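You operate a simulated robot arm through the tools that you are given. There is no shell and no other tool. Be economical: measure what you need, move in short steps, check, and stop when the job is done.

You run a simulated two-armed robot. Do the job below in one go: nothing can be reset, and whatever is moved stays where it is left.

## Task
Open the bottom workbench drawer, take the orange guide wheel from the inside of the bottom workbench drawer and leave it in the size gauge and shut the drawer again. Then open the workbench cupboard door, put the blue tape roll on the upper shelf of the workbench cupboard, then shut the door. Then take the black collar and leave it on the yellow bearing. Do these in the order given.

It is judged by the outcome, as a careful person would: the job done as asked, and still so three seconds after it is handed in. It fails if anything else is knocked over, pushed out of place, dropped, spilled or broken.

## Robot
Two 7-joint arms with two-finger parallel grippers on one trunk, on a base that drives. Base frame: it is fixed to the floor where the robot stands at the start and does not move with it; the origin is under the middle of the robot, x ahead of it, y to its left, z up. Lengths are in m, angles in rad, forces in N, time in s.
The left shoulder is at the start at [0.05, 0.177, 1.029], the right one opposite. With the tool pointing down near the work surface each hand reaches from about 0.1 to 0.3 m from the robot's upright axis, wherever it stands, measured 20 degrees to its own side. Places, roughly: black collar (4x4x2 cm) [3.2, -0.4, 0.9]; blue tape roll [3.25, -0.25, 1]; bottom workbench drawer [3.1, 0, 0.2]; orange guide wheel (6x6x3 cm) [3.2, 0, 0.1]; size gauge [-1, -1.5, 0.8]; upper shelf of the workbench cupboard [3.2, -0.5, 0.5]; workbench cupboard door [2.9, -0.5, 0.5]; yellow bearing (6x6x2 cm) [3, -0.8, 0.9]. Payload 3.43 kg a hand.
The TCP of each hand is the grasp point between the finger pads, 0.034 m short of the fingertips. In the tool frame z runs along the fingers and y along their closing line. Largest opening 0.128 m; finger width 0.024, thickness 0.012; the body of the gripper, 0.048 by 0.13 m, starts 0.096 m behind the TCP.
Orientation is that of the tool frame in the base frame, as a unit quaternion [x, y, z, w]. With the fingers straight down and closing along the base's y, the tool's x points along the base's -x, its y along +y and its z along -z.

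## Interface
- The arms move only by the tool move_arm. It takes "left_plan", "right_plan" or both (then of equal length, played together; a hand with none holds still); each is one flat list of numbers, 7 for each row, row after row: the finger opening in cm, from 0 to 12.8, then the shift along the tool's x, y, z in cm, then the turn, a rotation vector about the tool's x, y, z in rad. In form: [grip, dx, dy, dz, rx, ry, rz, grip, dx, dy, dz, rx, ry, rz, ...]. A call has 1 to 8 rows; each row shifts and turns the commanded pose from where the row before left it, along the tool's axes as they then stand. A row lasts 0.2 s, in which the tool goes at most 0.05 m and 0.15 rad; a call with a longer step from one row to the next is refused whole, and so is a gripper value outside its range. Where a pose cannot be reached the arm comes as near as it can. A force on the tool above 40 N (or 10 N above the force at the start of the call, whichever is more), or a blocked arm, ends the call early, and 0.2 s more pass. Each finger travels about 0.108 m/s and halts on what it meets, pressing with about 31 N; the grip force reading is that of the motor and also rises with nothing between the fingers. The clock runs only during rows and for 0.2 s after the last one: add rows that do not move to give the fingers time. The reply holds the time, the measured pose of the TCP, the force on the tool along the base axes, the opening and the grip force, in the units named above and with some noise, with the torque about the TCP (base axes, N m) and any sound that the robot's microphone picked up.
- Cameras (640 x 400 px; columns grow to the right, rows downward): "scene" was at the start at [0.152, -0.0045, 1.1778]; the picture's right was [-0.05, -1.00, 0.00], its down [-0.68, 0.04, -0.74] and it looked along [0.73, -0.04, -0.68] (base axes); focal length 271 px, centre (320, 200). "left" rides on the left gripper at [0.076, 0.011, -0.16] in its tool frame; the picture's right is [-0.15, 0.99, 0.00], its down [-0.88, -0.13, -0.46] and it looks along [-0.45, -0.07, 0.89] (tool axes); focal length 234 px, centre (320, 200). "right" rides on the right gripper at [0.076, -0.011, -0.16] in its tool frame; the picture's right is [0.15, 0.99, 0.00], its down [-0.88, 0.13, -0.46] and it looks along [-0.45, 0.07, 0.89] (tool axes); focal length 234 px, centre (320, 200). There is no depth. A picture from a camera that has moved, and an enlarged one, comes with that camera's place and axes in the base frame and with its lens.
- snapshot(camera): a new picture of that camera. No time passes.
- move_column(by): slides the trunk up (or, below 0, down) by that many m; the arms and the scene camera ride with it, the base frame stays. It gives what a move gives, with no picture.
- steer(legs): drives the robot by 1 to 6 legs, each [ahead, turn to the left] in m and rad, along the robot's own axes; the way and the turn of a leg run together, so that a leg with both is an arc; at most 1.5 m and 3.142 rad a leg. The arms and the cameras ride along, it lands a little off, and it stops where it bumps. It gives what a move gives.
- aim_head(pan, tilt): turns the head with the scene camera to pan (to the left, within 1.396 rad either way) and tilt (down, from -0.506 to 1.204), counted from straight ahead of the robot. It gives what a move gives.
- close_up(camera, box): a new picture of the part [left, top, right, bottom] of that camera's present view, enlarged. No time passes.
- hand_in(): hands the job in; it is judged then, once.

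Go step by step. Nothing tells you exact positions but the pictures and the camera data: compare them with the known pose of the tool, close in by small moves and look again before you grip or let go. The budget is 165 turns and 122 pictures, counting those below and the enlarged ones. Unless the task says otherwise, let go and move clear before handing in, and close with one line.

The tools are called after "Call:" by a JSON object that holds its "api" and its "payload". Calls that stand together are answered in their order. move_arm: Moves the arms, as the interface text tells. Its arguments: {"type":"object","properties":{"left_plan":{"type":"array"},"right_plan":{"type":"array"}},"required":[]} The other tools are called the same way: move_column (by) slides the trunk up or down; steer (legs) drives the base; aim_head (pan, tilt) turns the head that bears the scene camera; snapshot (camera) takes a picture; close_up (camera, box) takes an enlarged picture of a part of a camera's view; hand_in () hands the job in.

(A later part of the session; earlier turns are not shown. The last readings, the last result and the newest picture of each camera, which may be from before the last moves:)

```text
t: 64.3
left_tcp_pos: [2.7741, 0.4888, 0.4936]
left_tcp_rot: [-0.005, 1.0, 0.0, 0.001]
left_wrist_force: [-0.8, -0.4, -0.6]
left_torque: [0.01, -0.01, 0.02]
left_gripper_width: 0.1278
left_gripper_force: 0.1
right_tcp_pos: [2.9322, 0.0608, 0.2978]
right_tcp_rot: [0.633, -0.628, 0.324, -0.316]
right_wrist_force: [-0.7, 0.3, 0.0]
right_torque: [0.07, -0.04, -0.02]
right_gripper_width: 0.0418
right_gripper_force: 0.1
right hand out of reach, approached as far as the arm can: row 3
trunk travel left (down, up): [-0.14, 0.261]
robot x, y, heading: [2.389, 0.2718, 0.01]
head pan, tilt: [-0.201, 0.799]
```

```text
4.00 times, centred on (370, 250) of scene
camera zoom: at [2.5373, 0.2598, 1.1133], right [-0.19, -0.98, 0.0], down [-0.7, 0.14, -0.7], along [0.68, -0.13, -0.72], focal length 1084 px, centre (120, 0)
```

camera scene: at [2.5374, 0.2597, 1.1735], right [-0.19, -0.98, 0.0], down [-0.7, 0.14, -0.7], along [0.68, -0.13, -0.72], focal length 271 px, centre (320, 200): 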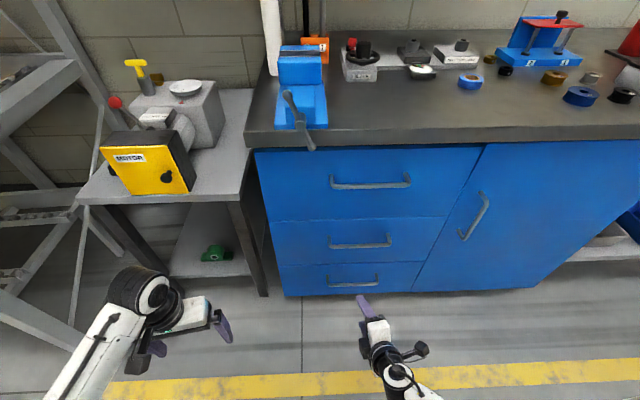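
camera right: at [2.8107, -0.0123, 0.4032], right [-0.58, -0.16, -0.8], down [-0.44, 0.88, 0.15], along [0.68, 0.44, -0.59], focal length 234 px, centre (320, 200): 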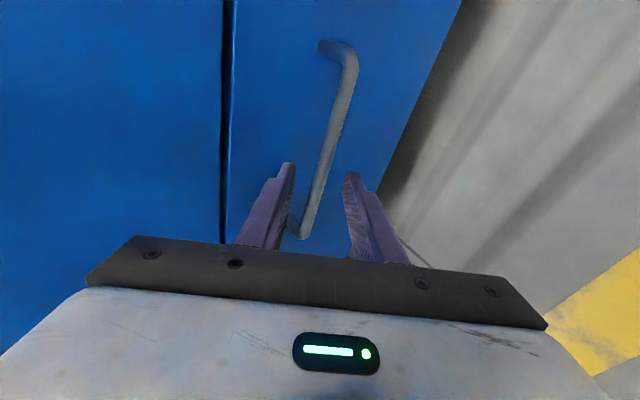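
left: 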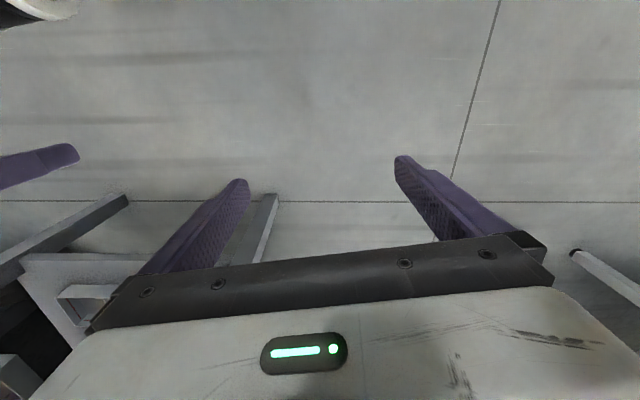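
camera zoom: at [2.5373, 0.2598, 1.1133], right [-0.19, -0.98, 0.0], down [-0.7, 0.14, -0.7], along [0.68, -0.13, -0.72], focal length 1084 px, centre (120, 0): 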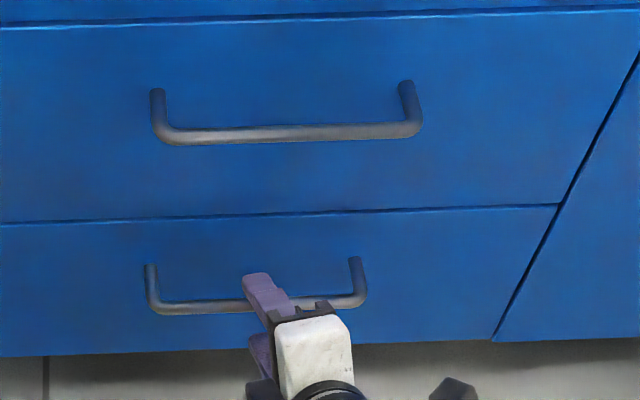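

The bar is between the fingers. I close.

Call:
{"api": "move_arm", "payload": {"right_plan": [1, 0, 0, 0, 0, 0, 0, 0, 0, 0, 0, 0, 0, 0, 0, 0, 0, 0, 0, 0, 0]}}

Call:
{"api": "snapshot", "payload": {"camera": "right"}}

```text
t: 65.2
left_tcp_pos: [2.7747, 0.4897, 0.4941]
left_tcp_rot: [-0.006, 1.0, 0.001, 0.0]
left_wrist_force: [-0.9, 0.0, 1.1]
left_torque: [0.0, -0.03, 0.02]
left_gripper_width: 0.1277
left_gripper_force: 0.1
right_tcp_pos: [2.9324, 0.0602, 0.2977]
right_tcp_rot: [0.631, -0.63, 0.325, -0.315]
right_wrist_force: [0.4, 0.8, 0.8]
right_torque: [0.03, -0.02, -0.01]
right_gripper_width: 0.0
right_gripper_force: 30.6
trunk travel left (down, up): [-0.14, 0.261]
robot x, y, heading: [2.3905, 0.2717, 0.01]
head pan, tilt: [-0.201, 0.799]
```

```text
95 pictures are left
camera right: at [2.8101, -0.0127, 0.4028], right [-0.58, -0.16, -0.8], down [-0.44, 0.88, 0.15], along [0.68, 0.44, -0.59], focal length 234 px, centre (320, 200)
```

right: 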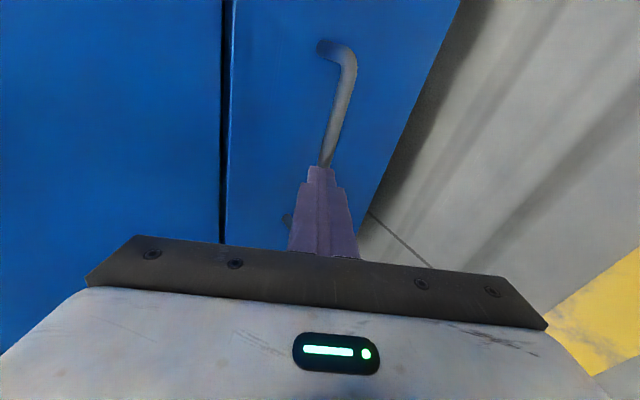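

The fingers closed empty: the bar is ~4 cm further along, near [2.97, 0.055, 0.265]. I back off, bring the base 5 cm closer and lower the trunk 3 cm, then re-approach.

Call:
{"api": "move_arm", "payload": {"right_plan": [4, 0, 0, -3, 0, 0, 0, 5, 0, 0, -3, 0, 0, 0, 5, 0, 0, -2, 0, 0, 0]}}

Call:
{"api": "move_column", "payload": {"by": -0.03}}

Call:
{"api": "steer", "payload": {"legs": [[0.05, 0]]}}

Call:
{"api": "snapshot", "payload": {"camera": "right"}}

```text
t: 66.0
left_tcp_pos: [2.7734, 0.4888, 0.4933]
left_tcp_rot: [-0.005, 1.0, 0.0, 0.0]
left_wrist_force: [0.0, -0.1, 0.0]
left_torque: [-0.01, -0.01, -0.01]
left_gripper_width: 0.1277
left_gripper_force: 0.0
right_tcp_pos: [2.867, 0.0606, 0.3453]
right_tcp_rot: [0.631, -0.63, 0.324, -0.316]
right_wrist_force: [-0.4, 0.4, -1.0]
right_torque: [0.0, -0.01, 0.02]
right_gripper_width: 0.0499
right_gripper_force: 0.0
trunk travel left (down, up): [-0.14, 0.261]
robot x, y, heading: [2.3891, 0.276, 0.009]
head pan, tilt: [-0.201, 0.799]
```

```text
t: 66.7
left_tcp_pos: [2.7741, 0.4899, 0.463]
left_tcp_rot: [-0.005, 1.0, 0.0, 0.0]
left_wrist_force: [0.0, -0.3, 0.7]
left_torque: [-0.02, -0.03, 0.03]
left_gripper_width: 0.1279
left_gripper_force: 0.1
right_tcp_pos: [2.8663, 0.0615, 0.3149]
right_tcp_rot: [0.631, -0.63, 0.325, -0.314]
right_wrist_force: [-0.3, -0.4, -0.3]
right_torque: [-0.04, 0.0, 0.01]
right_gripper_width: 0.0499
right_gripper_force: 0.1
trunk travel left (down, up): [-0.11, 0.291]
robot x, y, heading: [2.3891, 0.2777, 0.01]
head pan, tilt: [-0.201, 0.799]
```

```text
t: 67.6
left_tcp_pos: [2.8225, 0.4912, 0.4644]
left_tcp_rot: [-0.005, 1.0, 0.0, -0.001]
left_wrist_force: [-0.3, 0.6, 0.9]
left_torque: [-0.01, -0.02, -0.01]
left_gripper_width: 0.1279
left_gripper_force: 0.1
right_tcp_pos: [2.9144, 0.0625, 0.3152]
right_tcp_rot: [0.632, -0.629, 0.325, -0.315]
right_wrist_force: [-0.1, 0.1, 0.1]
right_torque: [0.03, -0.02, 0.02]
right_gripper_width: 0.0499
right_gripper_force: 0.2
trunk travel left (down, up): [-0.11, 0.291]
robot x, y, heading: [2.4397, 0.2771, 0.009]
head pan, tilt: [-0.201, 0.799]
```

```text
94 pictures are left
camera right: at [2.7945, -0.0118, 0.4203], right [-0.58, -0.16, -0.8], down [-0.44, 0.88, 0.15], along [0.68, 0.44, -0.59], focal length 234 px, centre (320, 200)
```

right: 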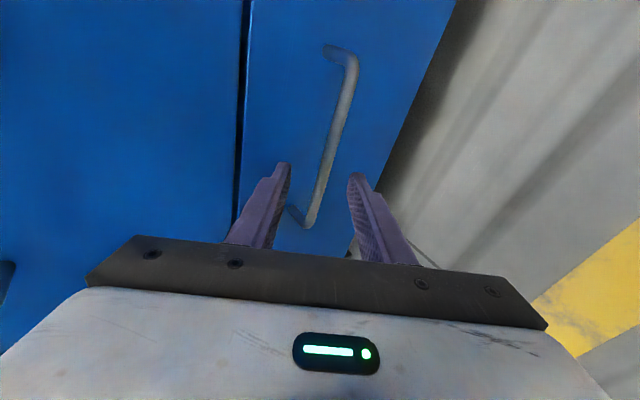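

Call:
{"api": "move_arm", "payload": {"right_plan": [5, 0, 0.3, 2.5, 0, 0, 0, 5, 0, 0.3, 2.5, 0, 0, 0, 5, 0, 0, 2, 0, 0, 0]}}

Call:
{"api": "move_arm", "payload": {"right_plan": [1, 0, 0, 0, 0, 0, 0, 0, 0, 0, 0, 0, 0, 0, 0, 0, 0, 0, 0, 0, 0]}}

Call:
{"api": "snapshot", "payload": {"camera": "right"}}

```text
t: 68.4
left_tcp_pos: [2.8227, 0.4887, 0.4641]
left_tcp_rot: [-0.005, 1.0, 0.0, 0.001]
left_wrist_force: [-0.1, 0.4, -0.3]
left_torque: [0.04, 0.0, -0.01]
left_gripper_width: 0.1281
left_gripper_force: 0.0
right_tcp_pos: [2.9577, 0.0635, 0.274]
right_tcp_rot: [0.633, -0.628, 0.327, -0.314]
right_wrist_force: [0.2, 0.5, -0.6]
right_torque: [-0.02, 0.0, 0.04]
right_gripper_width: 0.0504
right_gripper_force: 0.1
trunk travel left (down, up): [-0.11, 0.291]
robot x, y, heading: [2.4401, 0.2759, 0.008]
head pan, tilt: [-0.201, 0.799]
stopped in row 3 (right hand): the force on the tool passed its limit (the readings are from after the stop); the commanded pose is now the measured one
```

```text
t: 69.2
left_tcp_pos: [2.8216, 0.4889, 0.4634]
left_tcp_rot: [-0.005, 1.0, 0.001, 0.001]
left_wrist_force: [-0.2, -0.1, 0.6]
left_torque: [-0.03, 0.0, -0.04]
left_gripper_width: 0.1281
left_gripper_force: 0.0
right_tcp_pos: [2.9586, 0.0634, 0.2756]
right_tcp_rot: [0.631, -0.629, 0.328, -0.314]
right_wrist_force: [1.2, 0.4, 5.6]
right_torque: [1.14, -0.19, -0.63]
right_gripper_width: 0.0138
right_gripper_force: 45.0
trunk travel left (down, up): [-0.11, 0.291]
robot x, y, heading: [2.4354, 0.274, 0.008]
head pan, tilt: [-0.201, 0.799]
```

```text
93 pictures are left
camera right: at [2.837, -0.0107, 0.381], right [-0.58, -0.16, -0.8], down [-0.44, 0.89, 0.15], along [0.68, 0.44, -0.58], focal length 234 px, centre (320, 200)
```

right: 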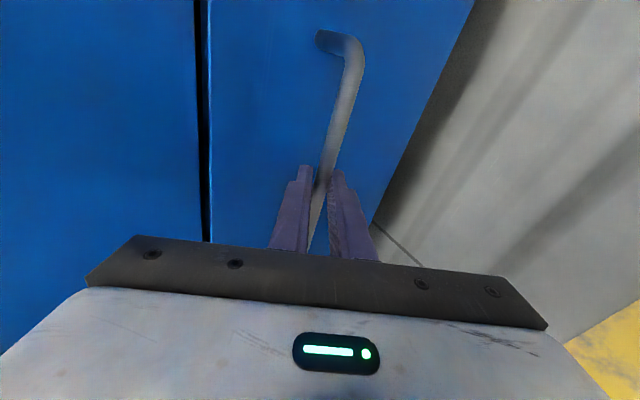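

The handle is gripped (opening 1.4 cm). I pull by driving back 0.32 m.

Call:
{"api": "steer", "payload": {"legs": [[-0.32, 0]]}}

Call:
{"api": "snapshot", "payload": {"camera": "scene"}}

```text
t: 71.3
left_tcp_pos: [2.5046, 0.4865, 0.463]
left_tcp_rot: [-0.006, 1.0, 0.0, 0.001]
left_wrist_force: [0.3, 0.5, -0.3]
left_torque: [0.0, -0.03, -0.03]
left_gripper_width: 0.1277
left_gripper_force: 0.0
right_tcp_pos: [2.6424, 0.0713, 0.2758]
right_tcp_rot: [0.634, -0.627, 0.32, -0.32]
right_wrist_force: [5.2, 29.5, 1.6]
right_torque: [1.3, -0.22, -0.11]
right_gripper_width: 0.0137
right_gripper_force: 45.0
trunk travel left (down, up): [-0.11, 0.291]
robot x, y, heading: [2.1211, 0.2692, 0.008]
head pan, tilt: [-0.201, 0.799]
```

```text
92 pictures are left
camera scene: at [2.2691, 0.2568, 1.0833], right [-0.19, -0.98, 0.0], down [-0.7, 0.14, -0.7], along [0.68, -0.13, -0.72], focal length 271 px, centre (320, 200)
```

scene: 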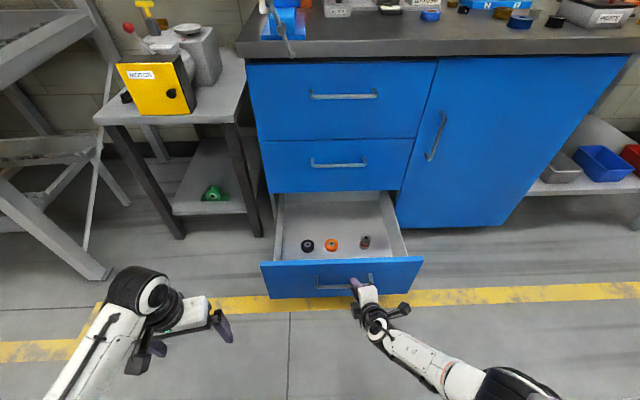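

The drawer is open ~0.32 m; the orange wheel sits at about [2.90, 0.09, 0.14] between two other parts. I release the handle, back off and rise.

Call:
{"api": "move_arm", "payload": {"right_plan": [5, 0, 0, 0, 0, 0, 0, 5, 0, 0, 0, 0, 0, 0, 5, 0, 0, -4, 0, 0, 0, 5, 0, 0, -4, 0, 0, 0, 5, 0, -4, -2.9, 0, 0, 0, 5, 0, -4, -2.9, 0, 0, 0, 5, 0, -4, -2.9, 0, 0, 0]}}

Call:
{"api": "aim_head", "payload": {"pan": 0, "tilt": 1.2}}

Call:
{"api": "snapshot", "payload": {"camera": "scene"}}

```text
t: 72.9
left_tcp_pos: [2.5053, 0.4868, 0.4632]
left_tcp_rot: [-0.006, 1.0, 0.0, -0.001]
left_wrist_force: [-1.5, 0.5, 1.0]
left_torque: [-0.01, 0.0, 0.02]
left_gripper_width: 0.128
left_gripper_force: 0.1
right_tcp_pos: [2.578, 0.0716, 0.4716]
right_tcp_rot: [0.635, -0.626, 0.319, -0.321]
right_wrist_force: [1.3, -0.4, 1.1]
right_torque: [-0.01, -0.02, -0.02]
right_gripper_width: 0.05
right_gripper_force: 0.1
trunk travel left (down, up): [-0.11, 0.291]
robot x, y, heading: [2.1182, 0.2702, 0.012]
head pan, tilt: [-0.201, 0.799]
```

```text
t: 73.8
left_tcp_pos: [2.5059, 0.4868, 0.4634]
left_tcp_rot: [-0.007, 1.0, 0.0, 0.0]
left_wrist_force: [0.5, -0.3, -0.4]
left_torque: [0.02, 0.01, -0.01]
left_gripper_width: 0.1278
left_gripper_force: 0.1
right_tcp_pos: [2.5784, 0.0712, 0.4704]
right_tcp_rot: [0.633, -0.627, 0.321, -0.32]
right_wrist_force: [0.2, -0.3, 0.6]
right_torque: [-0.01, 0.01, -0.03]
right_gripper_width: 0.0503
right_gripper_force: 0.0
trunk travel left (down, up): [-0.11, 0.291]
robot x, y, heading: [2.119, 0.2682, 0.009]
head pan, tilt: [0.0, 1.201]
```

```text
91 pictures are left
camera scene: at [2.246, 0.2728, 1.0556], right [0.01, -1.0, 0.0], down [-0.93, -0.01, -0.36], along [0.36, 0.0, -0.93], focal length 271 px, centre (320, 200)
```

scene: 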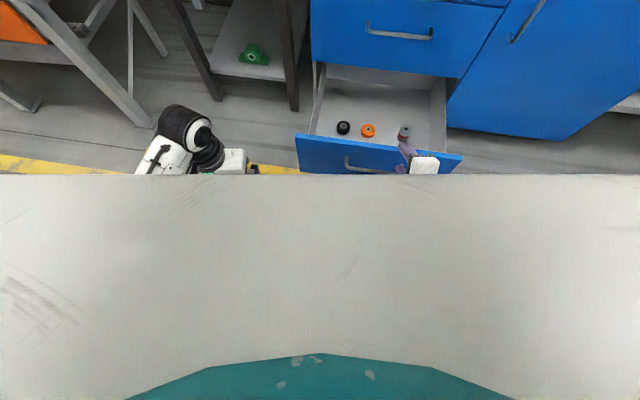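

The torso hides the base; from the earlier bump I judge the base front at about 0.25 m. I'll turn the right hand back to closing sideways with a 25° forward tilt for reaching into the drawer.

Call:
{"api": "move_arm", "payload": {"right_plan": [6, 0, -2, -1.5, -0.033, 0.033, 0.1286, 6, 0, -2, -1.5, -0.033, 0.033, 0.1286, 6, 0, 0, 0, -0.033, 0.033, 0.1286, 6, 0, 0, 0, -0.033, 0.033, 0.1286, 6, 0, 0, 0, -0.033, 0.033, 0.1286, 6, 0, 0, 0, -0.033, 0.033, 0.1286, 6, 0, 0, 0, -0.033, 0.033, 0.1286, 6, 0, 0, 0, -0.033, 0.033, 0.1286]}}

Call:
{"api": "move_arm", "payload": {"right_plan": [7, 0, 0, 0, -0.033, 0.033, 0.1286, 8, 0, 0, 0, -0.033, 0.033, 0.1286, 8, 0, 0, 0, -0.033, 0.033, 0.1286, 8, 0, 0, 0, -0.033, 0.033, 0.1286]}}

Call:
{"api": "aim_head", "payload": {"pan": -0.1, "tilt": 0.95}}

Call:
{"api": "snapshot", "payload": {"camera": "scene"}}

```text
t: 75.6
left_tcp_pos: [2.5033, 0.4873, 0.4634]
left_tcp_rot: [-0.006, 1.0, 0.0, 0.0]
left_wrist_force: [-0.9, -0.4, 0.0]
left_torque: [0.01, 0.02, 0.01]
left_gripper_width: 0.1279
left_gripper_force: 0.0
right_tcp_pos: [2.578, 0.0699, 0.5208]
right_tcp_rot: [-0.233, 0.927, -0.117, 0.271]
right_wrist_force: [-0.2, 0.9, -0.2]
right_torque: [0.01, 0.01, 0.02]
right_gripper_width: 0.0598
right_gripper_force: 0.0
trunk travel left (down, up): [-0.11, 0.291]
robot x, y, heading: [2.1164, 0.2748, 0.009]
head pan, tilt: [0.0, 1.201]
```

```text
t: 76.6
left_tcp_pos: [2.5056, 0.4867, 0.4639]
left_tcp_rot: [-0.006, 1.0, 0.0, 0.0]
left_wrist_force: [0.3, 0.2, 0.5]
left_torque: [-0.04, -0.01, 0.0]
left_gripper_width: 0.1281
left_gripper_force: 0.0
right_tcp_pos: [2.5769, 0.0695, 0.5217]
right_tcp_rot: [0.0, 0.976, 0.003, 0.216]
right_wrist_force: [-0.9, -0.1, -0.9]
right_torque: [0.02, 0.03, 0.01]
right_gripper_width: 0.0799
right_gripper_force: 0.0
trunk travel left (down, up): [-0.11, 0.291]
robot x, y, heading: [2.1212, 0.2723, 0.009]
head pan, tilt: [0.0, 1.201]
```

```text
t: 77.3
left_tcp_pos: [2.5055, 0.4869, 0.4638]
left_tcp_rot: [-0.006, 1.0, 0.001, -0.001]
left_wrist_force: [0.6, -0.1, -0.2]
left_torque: [-0.03, 0.0, -0.03]
left_gripper_width: 0.128
left_gripper_force: 0.1
right_tcp_pos: [2.5776, 0.07, 0.5214]
right_tcp_rot: [-0.001, 0.976, 0.001, 0.216]
right_wrist_force: [0.3, 0.3, 0.3]
right_torque: [-0.01, -0.04, -0.01]
right_gripper_width: 0.08
right_gripper_force: 0.1
trunk travel left (down, up): [-0.11, 0.291]
robot x, y, heading: [2.1216, 0.2728, 0.01]
head pan, tilt: [-0.099, 0.949]
```

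```text
90 pictures are left
camera scene: at [2.2624, 0.2658, 1.0717], right [-0.09, -1.0, 0.0], down [-0.81, 0.07, -0.58], along [0.58, -0.05, -0.81], focal length 271 px, centre (320, 200)
```

scene: 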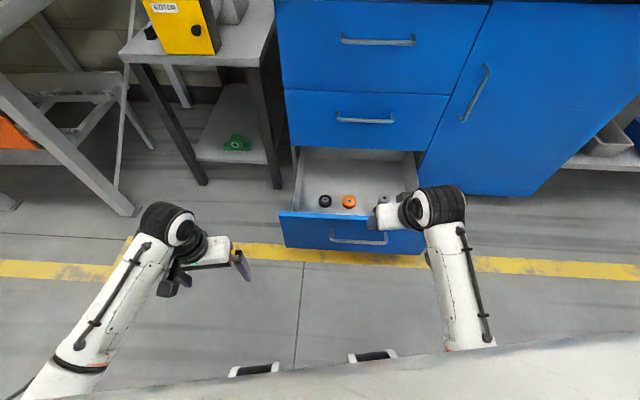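

Base front looks to be ~0.22–0.25 m ahead of the axis, so I can stand at x≈2.29. I drive in with the hand above the drawer.

Call:
{"api": "move_arm", "payload": {"right_plan": [8, -2, 0.5, -4, 0, 0, 0]}}

Call:
{"api": "steer", "payload": {"legs": [[0.17, 0]]}}

Call:
{"api": "move_arm", "payload": {"right_plan": [8, -4, 0.5, 2, 0, 0, 0, 8, -4, 0.5, 2, 0, 0, 0, 8, -2, 0, 2, 0, 0, 0]}}

Call:
{"api": "snapshot", "payload": {"camera": "right"}}

```text
t: 77.7
left_tcp_pos: [2.5064, 0.4858, 0.4634]
left_tcp_rot: [-0.006, 1.0, -0.001, 0.0]
left_wrist_force: [0.8, 0.1, 0.0]
left_torque: [0.01, 0.04, 0.03]
left_gripper_width: 0.1282
left_gripper_force: 0.1
right_tcp_pos: [2.5788, 0.0728, 0.5672]
right_tcp_rot: [0.0, 0.976, 0.001, 0.216]
right_wrist_force: [0.0, -0.2, -0.7]
right_torque: [0.01, -0.02, -0.01]
right_gripper_width: 0.0799
right_gripper_force: 0.0
trunk travel left (down, up): [-0.11, 0.291]
robot x, y, heading: [2.1208, 0.2724, 0.009]
head pan, tilt: [-0.099, 0.949]
```

```text
t: 79.2
left_tcp_pos: [2.6763, 0.4875, 0.4631]
left_tcp_rot: [-0.004, 1.0, 0.0, 0.0]
left_wrist_force: [0.6, -0.3, -0.4]
left_torque: [-0.01, -0.02, -0.02]
left_gripper_width: 0.128
left_gripper_force: 0.0
right_tcp_pos: [2.7483, 0.0749, 0.5664]
right_tcp_rot: [0.0, 0.976, 0.002, 0.217]
right_wrist_force: [-0.4, -0.2, 0.1]
right_torque: [0.0, 0.0, -0.03]
right_gripper_width: 0.0801
right_gripper_force: 0.1
trunk travel left (down, up): [-0.11, 0.291]
robot x, y, heading: [2.2887, 0.2755, 0.011]
head pan, tilt: [-0.099, 0.949]
```

```text
t: 80.0
left_tcp_pos: [2.6745, 0.4891, 0.4639]
left_tcp_rot: [-0.004, 1.0, 0.0, 0.0]
left_wrist_force: [0.7, 1.5, 0.1]
left_torque: [0.03, -0.02, 0.02]
left_gripper_width: 0.1281
left_gripper_force: 0.1
right_tcp_pos: [2.864, 0.0849, 0.5556]
right_tcp_rot: [0.0, 0.976, 0.001, 0.217]
right_wrist_force: [0.1, -0.2, -1.0]
right_torque: [-0.01, -0.01, 0.0]
right_gripper_width: 0.0799
right_gripper_force: 0.1
trunk travel left (down, up): [-0.11, 0.291]
robot x, y, heading: [2.2912, 0.2728, 0.008]
head pan, tilt: [-0.099, 0.949]
```

```text
89 pictures are left
camera right: at [2.7293, 0.0734, 0.6682], right [-0.13, 0.99, -0.06], down [0.6, 0.13, 0.79], along [0.79, 0.07, -0.62], focal length 234 px, centre (320, 200)
```

right: 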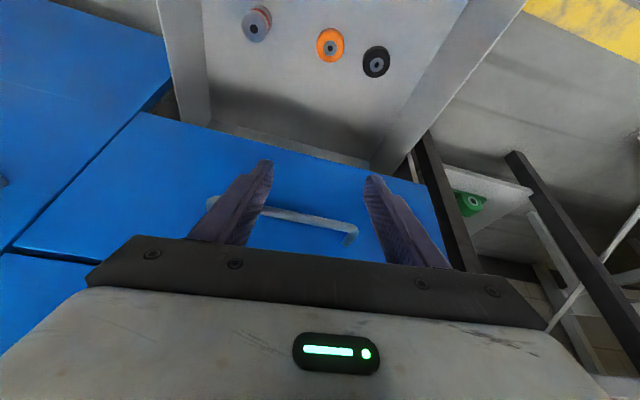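

Wheel confirmed at [2.906, 0.086]. I lower the trunk and descend partway.

Call:
{"api": "move_column", "payload": {"by": -0.09}}

Call:
{"api": "move_arm", "payload": {"right_plan": [8.5, 1.44, 0, 3.86, 0, 0, 0, 8.5, 1.44, 0, 3.86, 0, 0, 0, 8.5, 1.44, 0, 3.86, 0, 0, 0, 8.5, 1.44, 0, 3.86, 0, 0, 0, 8.5, 1.44, 0, 3.86, 0, 0, 0]}}

Call:
{"api": "snapshot", "payload": {"camera": "right"}}

Call:
{"api": "snapshot", "payload": {"camera": "scene"}}

```text
t: 81.2
left_tcp_pos: [2.6767, 0.488, 0.373]
left_tcp_rot: [-0.005, 1.0, 0.0, 0.001]
left_wrist_force: [-0.2, -0.2, -0.5]
left_torque: [-0.01, 0.04, 0.04]
left_gripper_width: 0.1277
left_gripper_force: 0.1
right_tcp_pos: [2.865, 0.085, 0.4656]
right_tcp_rot: [0.0, 0.976, 0.001, 0.217]
right_wrist_force: [-0.4, 0.4, -0.2]
right_torque: [0.0, 0.01, -0.02]
right_gripper_width: 0.0801
right_gripper_force: 0.1
trunk travel left (down, up): [-0.02, 0.381]
robot x, y, heading: [2.291, 0.2729, 0.004]
head pan, tilt: [-0.099, 0.949]
```

```text
t: 82.5
left_tcp_pos: [2.6755, 0.4889, 0.3748]
left_tcp_rot: [-0.005, 1.0, 0.0, 0.0]
left_wrist_force: [-0.2, -0.5, 0.6]
left_torque: [0.01, 0.02, -0.02]
left_gripper_width: 0.1279
left_gripper_force: 0.0
right_tcp_pos: [2.8803, 0.0846, 0.2596]
right_tcp_rot: [0.001, 0.976, 0.001, 0.217]
right_wrist_force: [0.0, 0.3, 0.5]
right_torque: [-0.02, -0.01, 0.02]
right_gripper_width: 0.0849
right_gripper_force: 0.0
trunk travel left (down, up): [-0.02, 0.381]
robot x, y, heading: [2.2915, 0.2766, 0.009]
head pan, tilt: [-0.099, 0.949]
```

```text
88 pictures are left
camera right: at [2.7451, 0.0737, 0.3726], right [-0.13, 0.99, -0.06], down [0.6, 0.13, 0.79], along [0.79, 0.07, -0.61], focal length 234 px, centre (320, 200)
```

right: 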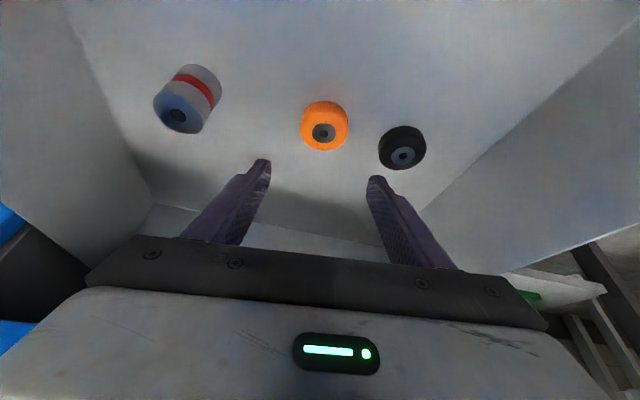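

```text
87 pictures are left
camera scene: at [2.4332, 0.2673, 0.9818], right [-0.09, -1.0, 0.0], down [-0.81, 0.07, -0.58], along [0.58, -0.05, -0.81], focal length 271 px, centre (320, 200)
```

scene: 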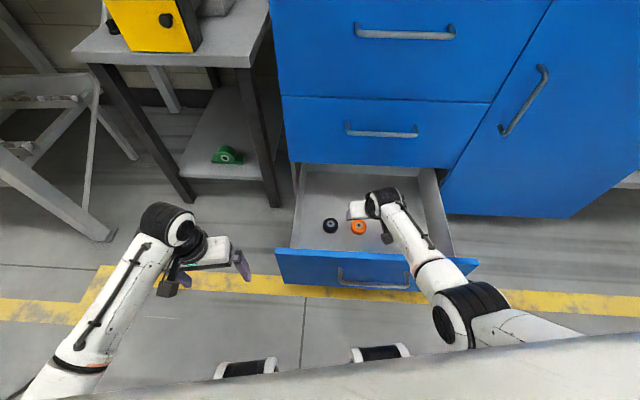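

The wheel is between the fingers' line, and the neighbours have clearance. I descend onto it.

Call:
{"api": "move_arm", "payload": {"right_plan": [8.5, 1.03, 0.05, 2.92, 0, 0, 0, 8.5, 1.03, 0.05, 2.92, 0, 0, 0, 8.5, 0.9, 0, 2.6, 0, 0, 0]}}

Call:
{"api": "snapshot", "payload": {"camera": "right"}}

```text
t: 83.2
left_tcp_pos: [2.6754, 0.4873, 0.3741]
left_tcp_rot: [-0.004, 1.0, 0.0, 0.0]
left_wrist_force: [0.2, 0.8, -0.8]
left_torque: [-0.03, 0.02, -0.04]
left_gripper_width: 0.1278
left_gripper_force: 0.1
right_tcp_pos: [2.8783, 0.0842, 0.2083]
right_tcp_rot: [0.0, 0.976, 0.002, 0.217]
right_wrist_force: [-0.1, 0.2, 0.0]
right_torque: [0.03, -0.01, 0.01]
right_gripper_width: 0.0849
right_gripper_force: 0.1
right hand out of reach, approached as far as the arm can: row 2, 3
trunk travel left (down, up): [-0.02, 0.381]
robot x, y, heading: [2.2942, 0.2698, 0.005]
head pan, tilt: [-0.099, 0.949]
```

```text
86 pictures are left
camera right: at [2.7422, 0.0736, 0.3203], right [-0.13, 0.99, -0.06], down [0.6, 0.13, 0.79], along [0.79, 0.07, -0.61], focal length 234 px, centre (320, 200)
```

right: 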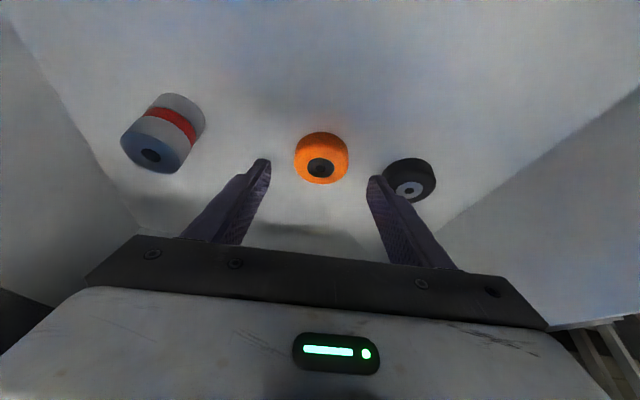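

4 cm short on reach. I bring the base 5 cm closer (still clear of the drawer handle).

Call:
{"api": "move_arm", "payload": {"right_plan": [8.5, 0, 0, -3.5, 0, 0, 0, 8.5, 0, 0, -2, 0, 0, 0]}}

Call:
{"api": "steer", "payload": {"legs": [[0.05, 0]]}}

Call:
{"api": "move_column", "payload": {"by": -0.02}}

```text
t: 83.8
left_tcp_pos: [2.6758, 0.4876, 0.372]
left_tcp_rot: [-0.005, 1.0, 0.0, 0.0]
left_wrist_force: [0.2, 0.3, -0.6]
left_torque: [-0.01, 0.0, -0.03]
left_gripper_width: 0.1279
left_gripper_force: 0.0
right_tcp_pos: [2.8531, 0.0842, 0.2571]
right_tcp_rot: [0.0, 0.977, 0.0, 0.215]
right_wrist_force: [0.4, 0.1, 0.1]
right_torque: [-0.02, -0.01, 0.0]
right_gripper_width: 0.0852
right_gripper_force: 0.1
trunk travel left (down, up): [-0.02, 0.381]
robot x, y, heading: [2.2923, 0.2718, 0.011]
head pan, tilt: [-0.099, 0.949]
```

```text
t: 84.8
left_tcp_pos: [2.7244, 0.4895, 0.3738]
left_tcp_rot: [-0.004, 1.0, 0.0, 0.0]
left_wrist_force: [-0.2, 0.0, 0.8]
left_torque: [0.0, 0.01, -0.03]
left_gripper_width: 0.1279
left_gripper_force: 0.2
right_tcp_pos: [2.9033, 0.0845, 0.257]
right_tcp_rot: [0.001, 0.976, 0.001, 0.217]
right_wrist_force: [0.0, 0.4, 0.0]
right_torque: [-0.01, 0.01, -0.01]
right_gripper_width: 0.0851
right_gripper_force: 0.1
trunk travel left (down, up): [-0.02, 0.381]
robot x, y, heading: [2.3418, 0.2739, 0.01]
head pan, tilt: [-0.099, 0.949]
```

```text
t: 85.4
left_tcp_pos: [2.7232, 0.4888, 0.3693]
left_tcp_rot: [-0.004, 1.0, -0.005, 0.009]
left_wrist_force: [-0.3, 0.3, -0.2]
left_torque: [0.0, 0.01, -0.01]
left_gripper_width: 0.1282
left_gripper_force: 0.2
right_tcp_pos: [2.9091, 0.078, 0.2669]
right_tcp_rot: [0.0, 0.973, -0.009, 0.232]
right_wrist_force: [0.0, -0.6, -0.5]
right_torque: [0.03, 0.02, -0.04]
right_gripper_width: 0.0849
right_gripper_force: 0.0
trunk travel left (down, up): [0.0, 0.401]
robot x, y, heading: [2.3426, 0.2744, 0.004]
head pan, tilt: [-0.099, 0.949]
```

Something bore against the arm on lowering; I undo those 2 cm and look.

Call:
{"api": "move_column", "payload": {"by": 0.03}}

Call:
{"api": "snapshot", "payload": {"camera": "scene"}}

```text
t: 86.2
left_tcp_pos: [2.7256, 0.4887, 0.3821]
left_tcp_rot: [-0.004, 1.0, 0.001, 0.0]
left_wrist_force: [-0.3, -0.9, 0.3]
left_torque: [-0.02, 0.03, -0.01]
left_gripper_width: 0.1279
left_gripper_force: 0.2
right_tcp_pos: [2.9017, 0.0865, 0.2653]
right_tcp_rot: [0.0, 0.977, 0.002, 0.215]
right_wrist_force: [0.2, -0.3, -0.1]
right_torque: [0.03, 0.0, -0.01]
right_gripper_width: 0.0849
right_gripper_force: 0.1
trunk travel left (down, up): [-0.03, 0.371]
robot x, y, heading: [2.3382, 0.2756, 0.016]
head pan, tilt: [-0.099, 0.949]
```

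```text
85 pictures are left
camera scene: at [2.4824, 0.2677, 0.9897], right [-0.09, -1.0, 0.0], down [-0.81, 0.07, -0.58], along [0.58, -0.05, -0.81], focal length 271 px, centre (320, 200)
```

scene: 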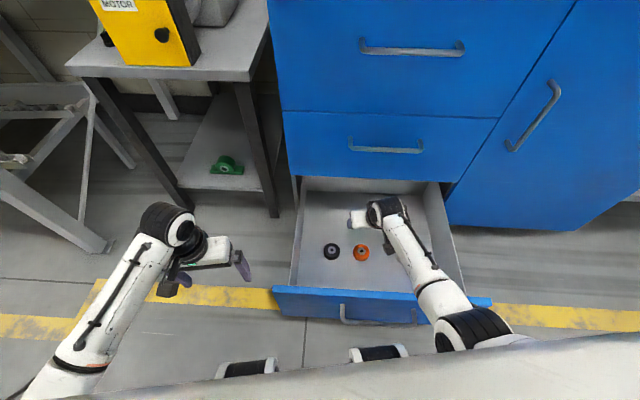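

The elbow/forearm is close above the drawer front. I raise the trunk 8 cm so the arm comes in steeper, then try descending again.

Call:
{"api": "move_column", "payload": {"by": 0.08}}

Call:
{"api": "move_arm", "payload": {"right_plan": [8.5, 2.4, 0, 3.5, 0, 0, 0, 8.5, 2.0, 0, 3.7, 0, 0, 0, 8.5, 1.4, 0, 3.5, 0, 0, 0]}}

Call:
{"api": "snapshot", "payload": {"camera": "scene"}}

```text
t: 87.4
left_tcp_pos: [2.7256, 0.488, 0.4628]
left_tcp_rot: [-0.004, 1.0, 0.001, 0.001]
left_wrist_force: [0.6, -0.7, -0.4]
left_torque: [0.03, -0.02, -0.03]
left_gripper_width: 0.1281
left_gripper_force: 0.2
right_tcp_pos: [2.9011, 0.0843, 0.347]
right_tcp_rot: [0.001, 0.976, 0.001, 0.217]
right_wrist_force: [-0.1, -0.3, 0.2]
right_torque: [0.02, -0.04, -0.02]
right_gripper_width: 0.0849
right_gripper_force: 0.1
trunk travel left (down, up): [-0.11, 0.291]
robot x, y, heading: [2.3365, 0.2761, 0.009]
head pan, tilt: [-0.099, 0.949]
```

```text
t: 88.2
left_tcp_pos: [2.7252, 0.4882, 0.4642]
left_tcp_rot: [-0.005, 1.0, 0.001, 0.0]
left_wrist_force: [-0.7, -0.2, -0.3]
left_torque: [0.01, -0.02, -0.01]
left_gripper_width: 0.1281
left_gripper_force: 0.1
right_tcp_pos: [2.8934, 0.0839, 0.2652]
right_tcp_rot: [0.0, 0.976, 0.002, 0.217]
right_wrist_force: [0.0, -0.9, -0.7]
right_torque: [-0.01, -0.06, -0.02]
right_gripper_width: 0.0849
right_gripper_force: 0.1
right hand out of reach, approached as far as the arm can: row 3
trunk travel left (down, up): [-0.11, 0.291]
robot x, y, heading: [2.3411, 0.2728, 0.006]
head pan, tilt: [-0.099, 0.949]
```

```text
84 pictures are left
camera scene: at [2.4824, 0.2678, 1.0717], right [-0.09, -1.0, 0.0], down [-0.81, 0.07, -0.58], along [0.58, -0.05, -0.81], focal length 271 px, centre (320, 200)
```

scene: 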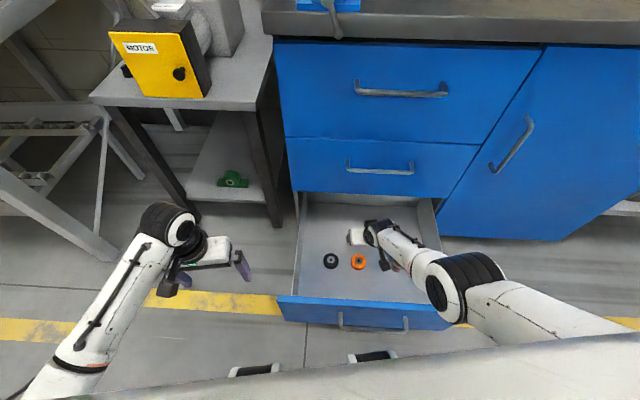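

The arm is fully stretched: base must be a bit closer still (front is ~0.23 m ahead of axis). I retract the hand slightly, drive 4.5 cm in, and set the trunk at an intermediate height.

Call:
{"api": "move_arm", "payload": {"right_plan": [8.5, 1.4, 0, -2.3, 0, 0, 0, 8.5, 1.4, 0, -2.3, 0, 0, 0]}}

Call:
{"api": "steer", "payload": {"legs": [[0.045, 0]]}}

Call:
{"api": "move_column", "payload": {"by": -0.05}}

Call:
{"api": "snapshot", "payload": {"camera": "scene"}}

```text
t: 88.8
left_tcp_pos: [2.7246, 0.4876, 0.4636]
left_tcp_rot: [-0.004, 1.0, 0.0, 0.0]
left_wrist_force: [-1.0, 0.7, 0.9]
left_torque: [0.01, -0.02, -0.02]
left_gripper_width: 0.1279
left_gripper_force: 0.1
right_tcp_pos: [2.8463, 0.0835, 0.2948]
right_tcp_rot: [0.001, 0.976, 0.002, 0.216]
right_wrist_force: [-0.2, -0.1, 0.5]
right_torque: [0.01, 0.01, -0.01]
right_gripper_width: 0.0851
right_gripper_force: 0.0
trunk travel left (down, up): [-0.11, 0.291]
robot x, y, heading: [2.3363, 0.2737, 0.009]
head pan, tilt: [-0.099, 0.949]
```

```text
t: 89.7
left_tcp_pos: [2.7692, 0.4884, 0.4637]
left_tcp_rot: [-0.005, 1.0, 0.001, 0.0]
left_wrist_force: [0.7, 0.3, 0.7]
left_torque: [-0.02, -0.01, -0.02]
left_gripper_width: 0.1278
left_gripper_force: 0.1
right_tcp_pos: [2.8916, 0.0835, 0.2953]
right_tcp_rot: [0.0, 0.976, 0.001, 0.217]
right_wrist_force: [-0.6, 0.0, -0.4]
right_torque: [-0.01, 0.01, 0.02]
right_gripper_width: 0.0849
right_gripper_force: 0.1
trunk travel left (down, up): [-0.11, 0.291]
robot x, y, heading: [2.3888, 0.2726, 0.013]
head pan, tilt: [-0.099, 0.949]
```

```text
t: 90.6
left_tcp_pos: [2.7689, 0.4898, 0.4147]
left_tcp_rot: [-0.003, 1.0, -0.002, 0.001]
left_wrist_force: [0.2, -0.1, -0.4]
left_torque: [0.0, 0.0, 0.03]
left_gripper_width: 0.128
left_gripper_force: 0.1
right_tcp_pos: [2.8994, 0.0826, 0.254]
right_tcp_rot: [0.0, 0.975, -0.001, 0.222]
right_wrist_force: [-0.3, 0.7, 0.3]
right_torque: [-0.02, 0.01, -0.01]
right_gripper_width: 0.085
right_gripper_force: 0.1
trunk travel left (down, up): [-0.06, 0.341]
robot x, y, heading: [2.3883, 0.2769, 0.016]
head pan, tilt: [-0.099, 0.949]
```

```text
83 pictures are left
camera scene: at [2.5256, 0.2704, 1.0237], right [-0.09, -1.0, 0.0], down [-0.81, 0.07, -0.58], along [0.58, -0.05, -0.81], focal length 271 px, centre (320, 200)
```

scene: 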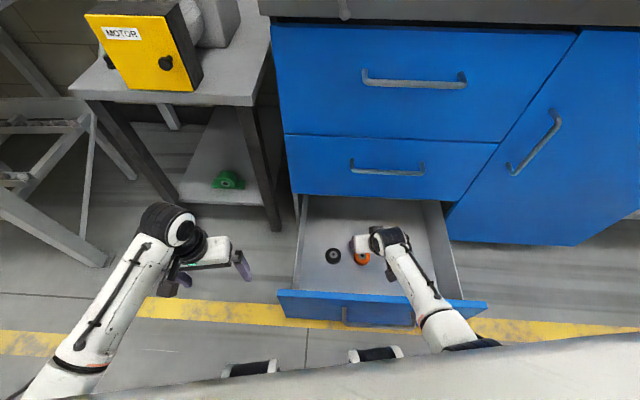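

The sagging elbow is what touches, so: trunk up, stretch the arm down fully, then lower the trunk with the arm straight.

Call:
{"api": "move_column", "payload": {"by": 0.05}}

Call:
{"api": "move_arm", "payload": {"right_plan": [8.5, 1.4, 0.2, 2.9, 0, 0, 0, 8.5, 1.4, 0, 2.9, 0, 0, 0, 8.5, 1.2, 0, 2.5, 0, 0, 0]}}

Call:
{"api": "snapshot", "payload": {"camera": "scene"}}

```text
t: 91.5
left_tcp_pos: [2.7693, 0.489, 0.4629]
left_tcp_rot: [-0.005, 1.0, -0.001, -0.001]
left_wrist_force: [-0.6, 0.2, -0.6]
left_torque: [0.0, 0.01, 0.0]
left_gripper_width: 0.128
left_gripper_force: 0.0
right_tcp_pos: [2.8922, 0.0829, 0.2942]
right_tcp_rot: [0.0, 0.976, 0.001, 0.216]
right_wrist_force: [0.2, 0.2, -0.1]
right_torque: [-0.01, 0.03, -0.02]
right_gripper_width: 0.0848
right_gripper_force: 0.1
trunk travel left (down, up): [-0.11, 0.291]
robot x, y, heading: [2.3879, 0.2752, 0.008]
head pan, tilt: [-0.099, 0.949]
```

```text
t: 92.3
left_tcp_pos: [2.7701, 0.4889, 0.4633]
left_tcp_rot: [-0.005, 1.0, 0.001, -0.001]
left_wrist_force: [0.3, -0.3, -0.5]
left_torque: [0.01, 0.01, -0.01]
left_gripper_width: 0.1278
left_gripper_force: 0.0
right_tcp_pos: [2.8911, 0.0857, 0.2313]
right_tcp_rot: [0.001, 0.976, 0.002, 0.217]
right_wrist_force: [-0.1, -0.3, -0.3]
right_torque: [-0.01, -0.02, -0.01]
right_gripper_width: 0.085
right_gripper_force: 0.1
right hand out of reach, approached as far as the arm can: row 3
trunk travel left (down, up): [-0.11, 0.291]
robot x, y, heading: [2.383, 0.2726, 0.008]
head pan, tilt: [-0.099, 0.949]
```

```text
82 pictures are left
camera scene: at [2.5272, 0.2682, 1.0717], right [-0.09, -1.0, 0.0], down [-0.81, 0.07, -0.58], along [0.58, -0.05, -0.81], focal length 271 px, centre (320, 200)
```

scene: 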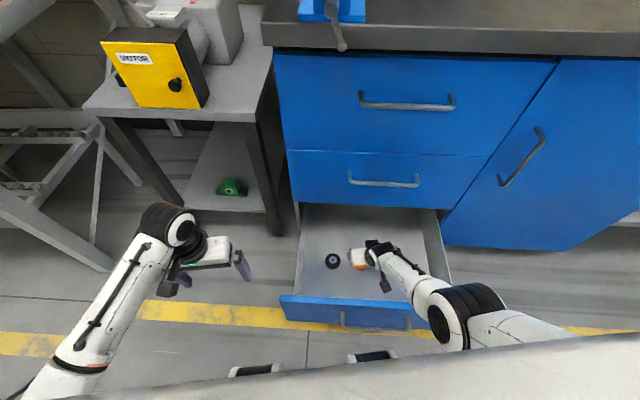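

The arm is straight over the drawer front; I lower the trunk in small steps.

Call:
{"api": "move_column", "payload": {"by": -0.03}}

```text
t: 93.0
left_tcp_pos: [2.7707, 0.4892, 0.4343]
left_tcp_rot: [-0.005, 1.0, 0.001, 0.0]
left_wrist_force: [-0.4, 0.5, -1.7]
left_torque: [0.01, -0.04, -0.01]
left_gripper_width: 0.1279
left_gripper_force: 0.0
right_tcp_pos: [2.8903, 0.0855, 0.2015]
right_tcp_rot: [0.0, 0.976, 0.002, 0.216]
right_wrist_force: [0.4, 0.7, 0.1]
right_torque: [-0.02, -0.02, -0.01]
right_gripper_width: 0.0853
right_gripper_force: 0.0
trunk travel left (down, up): [-0.08, 0.321]
robot x, y, heading: [2.3806, 0.2767, 0.005]
head pan, tilt: [-0.099, 0.949]
```

Call:
{"api": "move_column", "payload": {"by": -0.03}}

Call:
{"api": "snapshot", "payload": {"camera": "right"}}

```text
t: 93.8
left_tcp_pos: [2.7699, 0.4881, 0.4038]
left_tcp_rot: [-0.004, 1.0, -0.001, 0.0]
left_wrist_force: [-0.3, -0.6, 0.0]
left_torque: [-0.01, 0.02, -0.01]
left_gripper_width: 0.1281
left_gripper_force: 0.1
right_tcp_pos: [2.8905, 0.0851, 0.1707]
right_tcp_rot: [0.0, 0.976, 0.002, 0.216]
right_wrist_force: [0.0, -0.2, -0.2]
right_torque: [0.0, -0.01, -0.02]
right_gripper_width: 0.085
right_gripper_force: 0.1
trunk travel left (down, up): [-0.05, 0.351]
robot x, y, heading: [2.3879, 0.2755, 0.011]
head pan, tilt: [-0.099, 0.949]
```

```text
81 pictures are left
camera right: at [2.7555, 0.0742, 0.2845], right [-0.13, 0.99, -0.06], down [0.61, 0.13, 0.79], along [0.78, 0.07, -0.62], focal length 234 px, centre (320, 200)
```

right: 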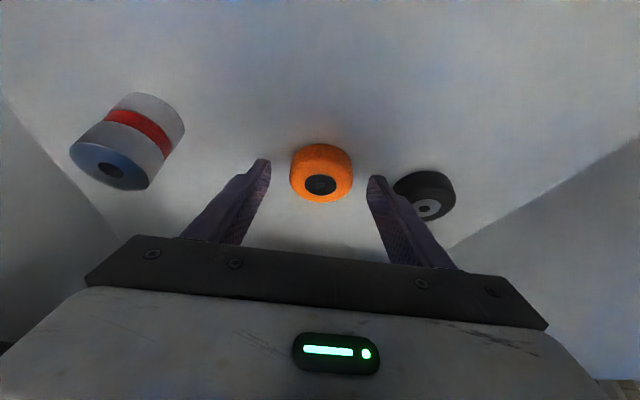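

The tips are level with the wheel. I lower 5 mm more and close.

Call:
{"api": "move_column", "payload": {"by": -0.005}}

Call:
{"api": "move_arm", "payload": {"right_plan": [5, 0, 0, 0, 0, 0, 0, 4, 0, 0, 0, 0, 0, 0, 4, 0, 0, 0, 0, 0, 0]}}

Call:
{"api": "snapshot", "payload": {"camera": "right"}}

```text
t: 94.3
left_tcp_pos: [2.7698, 0.4886, 0.3983]
left_tcp_rot: [-0.005, 1.0, 0.0, 0.0]
left_wrist_force: [0.0, -1.0, -0.6]
left_torque: [0.0, -0.01, -0.05]
left_gripper_width: 0.128
left_gripper_force: 0.1
right_tcp_pos: [2.8906, 0.0857, 0.1659]
right_tcp_rot: [0.0, 0.976, 0.002, 0.216]
right_wrist_force: [-0.3, 0.2, 0.5]
right_torque: [0.0, -0.04, 0.02]
right_gripper_width: 0.0849
right_gripper_force: 0.0
trunk travel left (down, up): [-0.045, 0.356]
robot x, y, heading: [2.3872, 0.2732, 0.001]
head pan, tilt: [-0.099, 0.949]
```

```text
t: 95.1
left_tcp_pos: [2.77, 0.488, 0.399]
left_tcp_rot: [-0.005, 1.0, 0.0, 0.0]
left_wrist_force: [0.3, -0.2, 0.1]
left_torque: [0.03, 0.0, -0.01]
left_gripper_width: 0.1281
left_gripper_force: 0.0
right_tcp_pos: [2.8909, 0.0862, 0.1668]
right_tcp_rot: [0.001, 0.976, 0.001, 0.216]
right_wrist_force: [0.0, -0.8, 0.3]
right_torque: [-0.02, 0.0, 0.03]
right_gripper_width: 0.0533
right_gripper_force: 30.5
trunk travel left (down, up): [-0.045, 0.356]
robot x, y, heading: [2.3846, 0.2716, 0.01]
head pan, tilt: [-0.099, 0.949]
```

```text
80 pictures are left
camera right: at [2.7556, 0.0742, 0.2796], right [-0.13, 0.99, -0.06], down [0.61, 0.13, 0.79], along [0.78, 0.07, -0.62], focal length 234 px, centre (320, 200)
```

right: 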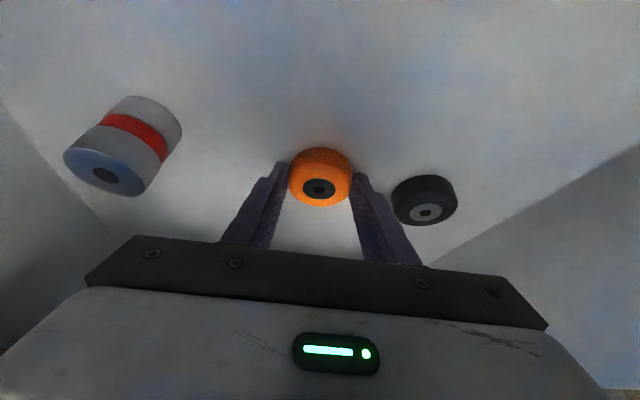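

Gripped (5.3 cm). I lift out: trunk up, hand pulled slightly back from the upper handles, trunk up again.

Call:
{"api": "move_column", "payload": {"by": 0.12}}

Call:
{"api": "move_arm", "payload": {"right_plan": [4, 2, 0, -2.5, 0, 0, 0, 4, 2, 0, -2.5, 0, 0, 0, 4, 2, 0, -2.5, 0, 0, 0]}}

Call:
{"api": "move_column", "payload": {"by": 0.18}}

Call:
{"api": "snapshot", "payload": {"camera": "scene"}}

```text
t: 96.6
left_tcp_pos: [2.768, 0.4889, 0.5182]
left_tcp_rot: [-0.004, 1.0, 0.0, 0.0]
left_wrist_force: [-0.4, 0.0, -0.5]
left_torque: [-0.02, 0.01, -0.04]
left_gripper_width: 0.1281
left_gripper_force: 0.0
right_tcp_pos: [2.8912, 0.0852, 0.2857]
right_tcp_rot: [0.001, 0.976, 0.001, 0.217]
right_wrist_force: [-0.3, -0.4, -0.5]
right_torque: [-0.02, -0.01, 0.01]
right_gripper_width: 0.0534
right_gripper_force: 31.0
trunk travel left (down, up): [-0.165, 0.236]
robot x, y, heading: [2.3835, 0.2748, 0.01]
head pan, tilt: [-0.099, 0.949]
```

```text
t: 97.4
left_tcp_pos: [2.7703, 0.4893, 0.5194]
left_tcp_rot: [-0.005, 1.0, 0.0, 0.0]
left_wrist_force: [1.2, -0.1, 0.0]
left_torque: [0.01, 0.01, 0.02]
left_gripper_width: 0.1282
left_gripper_force: 0.1
right_tcp_pos: [2.8052, 0.086, 0.3295]
right_tcp_rot: [0.0, 0.976, 0.002, 0.216]
right_wrist_force: [0.1, 0.0, -1.3]
right_torque: [0.01, 0.03, 0.0]
right_gripper_width: 0.0531
right_gripper_force: 31.3
trunk travel left (down, up): [-0.165, 0.236]
robot x, y, heading: [2.3871, 0.2734, 0.013]
head pan, tilt: [-0.099, 0.949]
```

```text
t: 99.4
left_tcp_pos: [2.7711, 0.4884, 0.6983]
left_tcp_rot: [-0.004, 1.0, 0.0, 0.0]
left_wrist_force: [-0.7, 0.2, -1.1]
left_torque: [-0.02, 0.01, -0.01]
left_gripper_width: 0.1278
left_gripper_force: 0.0
right_tcp_pos: [2.8052, 0.0862, 0.5084]
right_tcp_rot: [0.0, 0.976, 0.002, 0.216]
right_wrist_force: [0.6, -0.8, -0.4]
right_torque: [0.04, 0.02, 0.03]
right_gripper_width: 0.0531
right_gripper_force: 30.7
trunk travel left (down, up): [-0.345, 0.056]
robot x, y, heading: [2.3881, 0.2757, 0.007]
head pan, tilt: [-0.099, 0.949]
```

```text
79 pictures are left
camera scene: at [2.5273, 0.2682, 1.3067], right [-0.09, -1.0, 0.0], down [-0.81, 0.07, -0.58], along [0.58, -0.05, -0.81], focal length 271 px, centre (320, 200)
```

scene: 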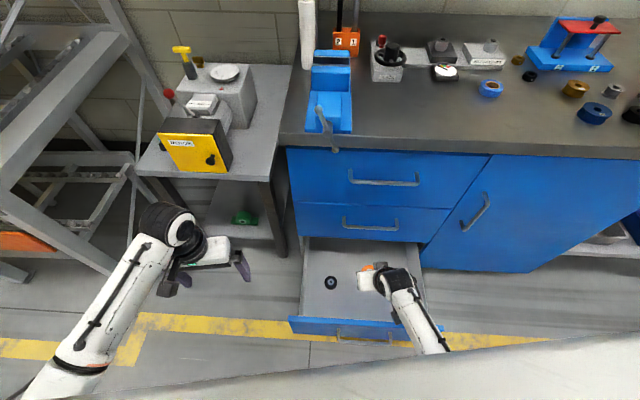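

Wheel secured. The blue tape roll on the counter is near [3.17, -0.26, 0.88]. Now I back away and turn around toward the gauge.

Call:
{"api": "steer", "payload": {"legs": [[-0.3, 0], [0, 1.5], [0.1, 0], [0, 1.3]]}}

Call:
{"api": "aim_head", "payload": {"pan": 0.2, "tilt": 0.6}}

Call:
{"api": "snapshot", "payload": {"camera": "scene"}}

```text
t: 109.1
left_tcp_pos: [1.6561, 0.2973, 0.6984]
left_tcp_rot: [0.986, -0.165, 0.001, 0.0]
left_wrist_force: [-0.1, 0.3, 0.5]
left_torque: [-0.02, 0.02, 0.02]
left_gripper_width: 0.128
left_gripper_force: 0.1
right_tcp_pos: [1.7595, 0.6885, 0.5105]
right_tcp_rot: [0.962, -0.165, -0.214, -0.035]
right_wrist_force: [-0.4, -0.2, -0.6]
right_torque: [-0.01, -0.02, 0.0]
right_gripper_width: 0.0528
right_gripper_force: 31.2
trunk travel left (down, up): [-0.345, 0.056]
robot x, y, heading: [2.0946, 0.3715, 2.808]
head pan, tilt: [-0.099, 0.949]
```

```text
t: 110.0
left_tcp_pos: [1.6566, 0.2968, 0.6988]
left_tcp_rot: [0.986, -0.165, -0.001, 0.001]
left_wrist_force: [-0.1, 0.1, 0.2]
left_torque: [0.01, 0.0, -0.03]
left_gripper_width: 0.1279
left_gripper_force: 0.0
right_tcp_pos: [1.7594, 0.6887, 0.5092]
right_tcp_rot: [0.962, -0.166, -0.213, -0.036]
right_wrist_force: [0.4, -0.1, 0.4]
right_torque: [-0.01, 0.0, 0.01]
right_gripper_width: 0.053
right_gripper_force: 31.0
trunk travel left (down, up): [-0.345, 0.056]
robot x, y, heading: [2.0901, 0.3754, 2.81]
head pan, tilt: [0.201, 0.6]
```

```text
78 pictures are left
camera scene: at [1.9358, 0.4048, 1.3351], right [0.13, 0.99, 0.0], down [0.56, -0.07, -0.82], along [-0.82, 0.11, -0.57], focal length 271 px, centre (320, 200)
```

scene: 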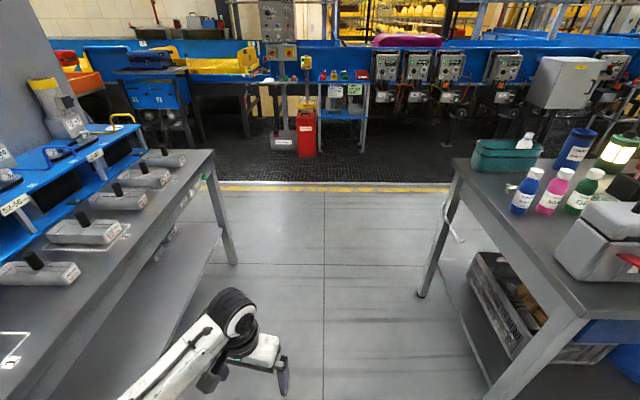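

The corridor is clear. I drive back through its centre (y≈0.53).

Call:
{"api": "steer", "payload": {"legs": [[0, 0.07], [0.6, 0], [0, 0.26], [1.45, 0]]}}

Call:
{"api": "aim_head", "payload": {"pan": 0.7, "tilt": 0.5}}

Call:
{"api": "snapshot", "payload": {"camera": "scene"}}

```text
t: 121.5
left_tcp_pos: [-0.3322, 0.3227, 0.6986]
left_tcp_rot: [1.0, -0.001, -0.001, 0.0]
left_wrist_force: [0.1, -0.6, 0.4]
left_torque: [0.01, 0.04, -0.03]
left_gripper_width: 0.128
left_gripper_force: 0.1
right_tcp_pos: [-0.3619, 0.7277, 0.5091]
right_tcp_rot: [0.976, -0.007, -0.217, 0.0]
right_wrist_force: [0.0, 0.3, -0.9]
right_torque: [0.01, 0.01, -0.01]
right_gripper_width: 0.0528
right_gripper_force: 30.7
trunk travel left (down, up): [-0.345, 0.056]
robot x, y, heading: [0.0536, 0.5332, 3.14]
head pan, tilt: [0.201, 0.6]
```

```text
t: 122.4
left_tcp_pos: [-0.3322, 0.3233, 0.6985]
left_tcp_rot: [1.0, -0.002, 0.0, 0.0]
left_wrist_force: [-0.3, -0.4, 0.5]
left_torque: [-0.02, 0.01, 0.01]
left_gripper_width: 0.1281
left_gripper_force: 0.1
right_tcp_pos: [-0.3616, 0.7275, 0.5084]
right_tcp_rot: [0.976, -0.007, -0.216, -0.001]
right_wrist_force: [1.1, -0.1, -0.2]
right_torque: [0.0, 0.0, -0.01]
right_gripper_width: 0.0529
right_gripper_force: 31.0
trunk travel left (down, up): [-0.345, 0.056]
robot x, y, heading: [0.053, 0.5332, 3.133]
head pan, tilt: [0.7, 0.499]
```

```text
77 pictures are left
camera scene: at [-0.0859, 0.4755, 1.3442], right [-0.64, 0.77, 0.0], down [0.37, 0.31, -0.88], along [-0.67, -0.56, -0.48], focal length 271 px, centre (320, 200)
```

scene: 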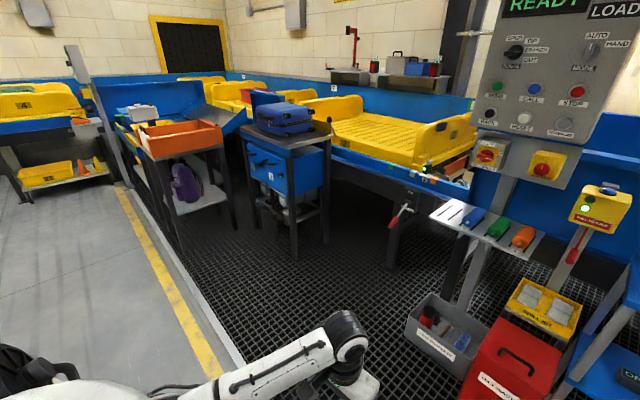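

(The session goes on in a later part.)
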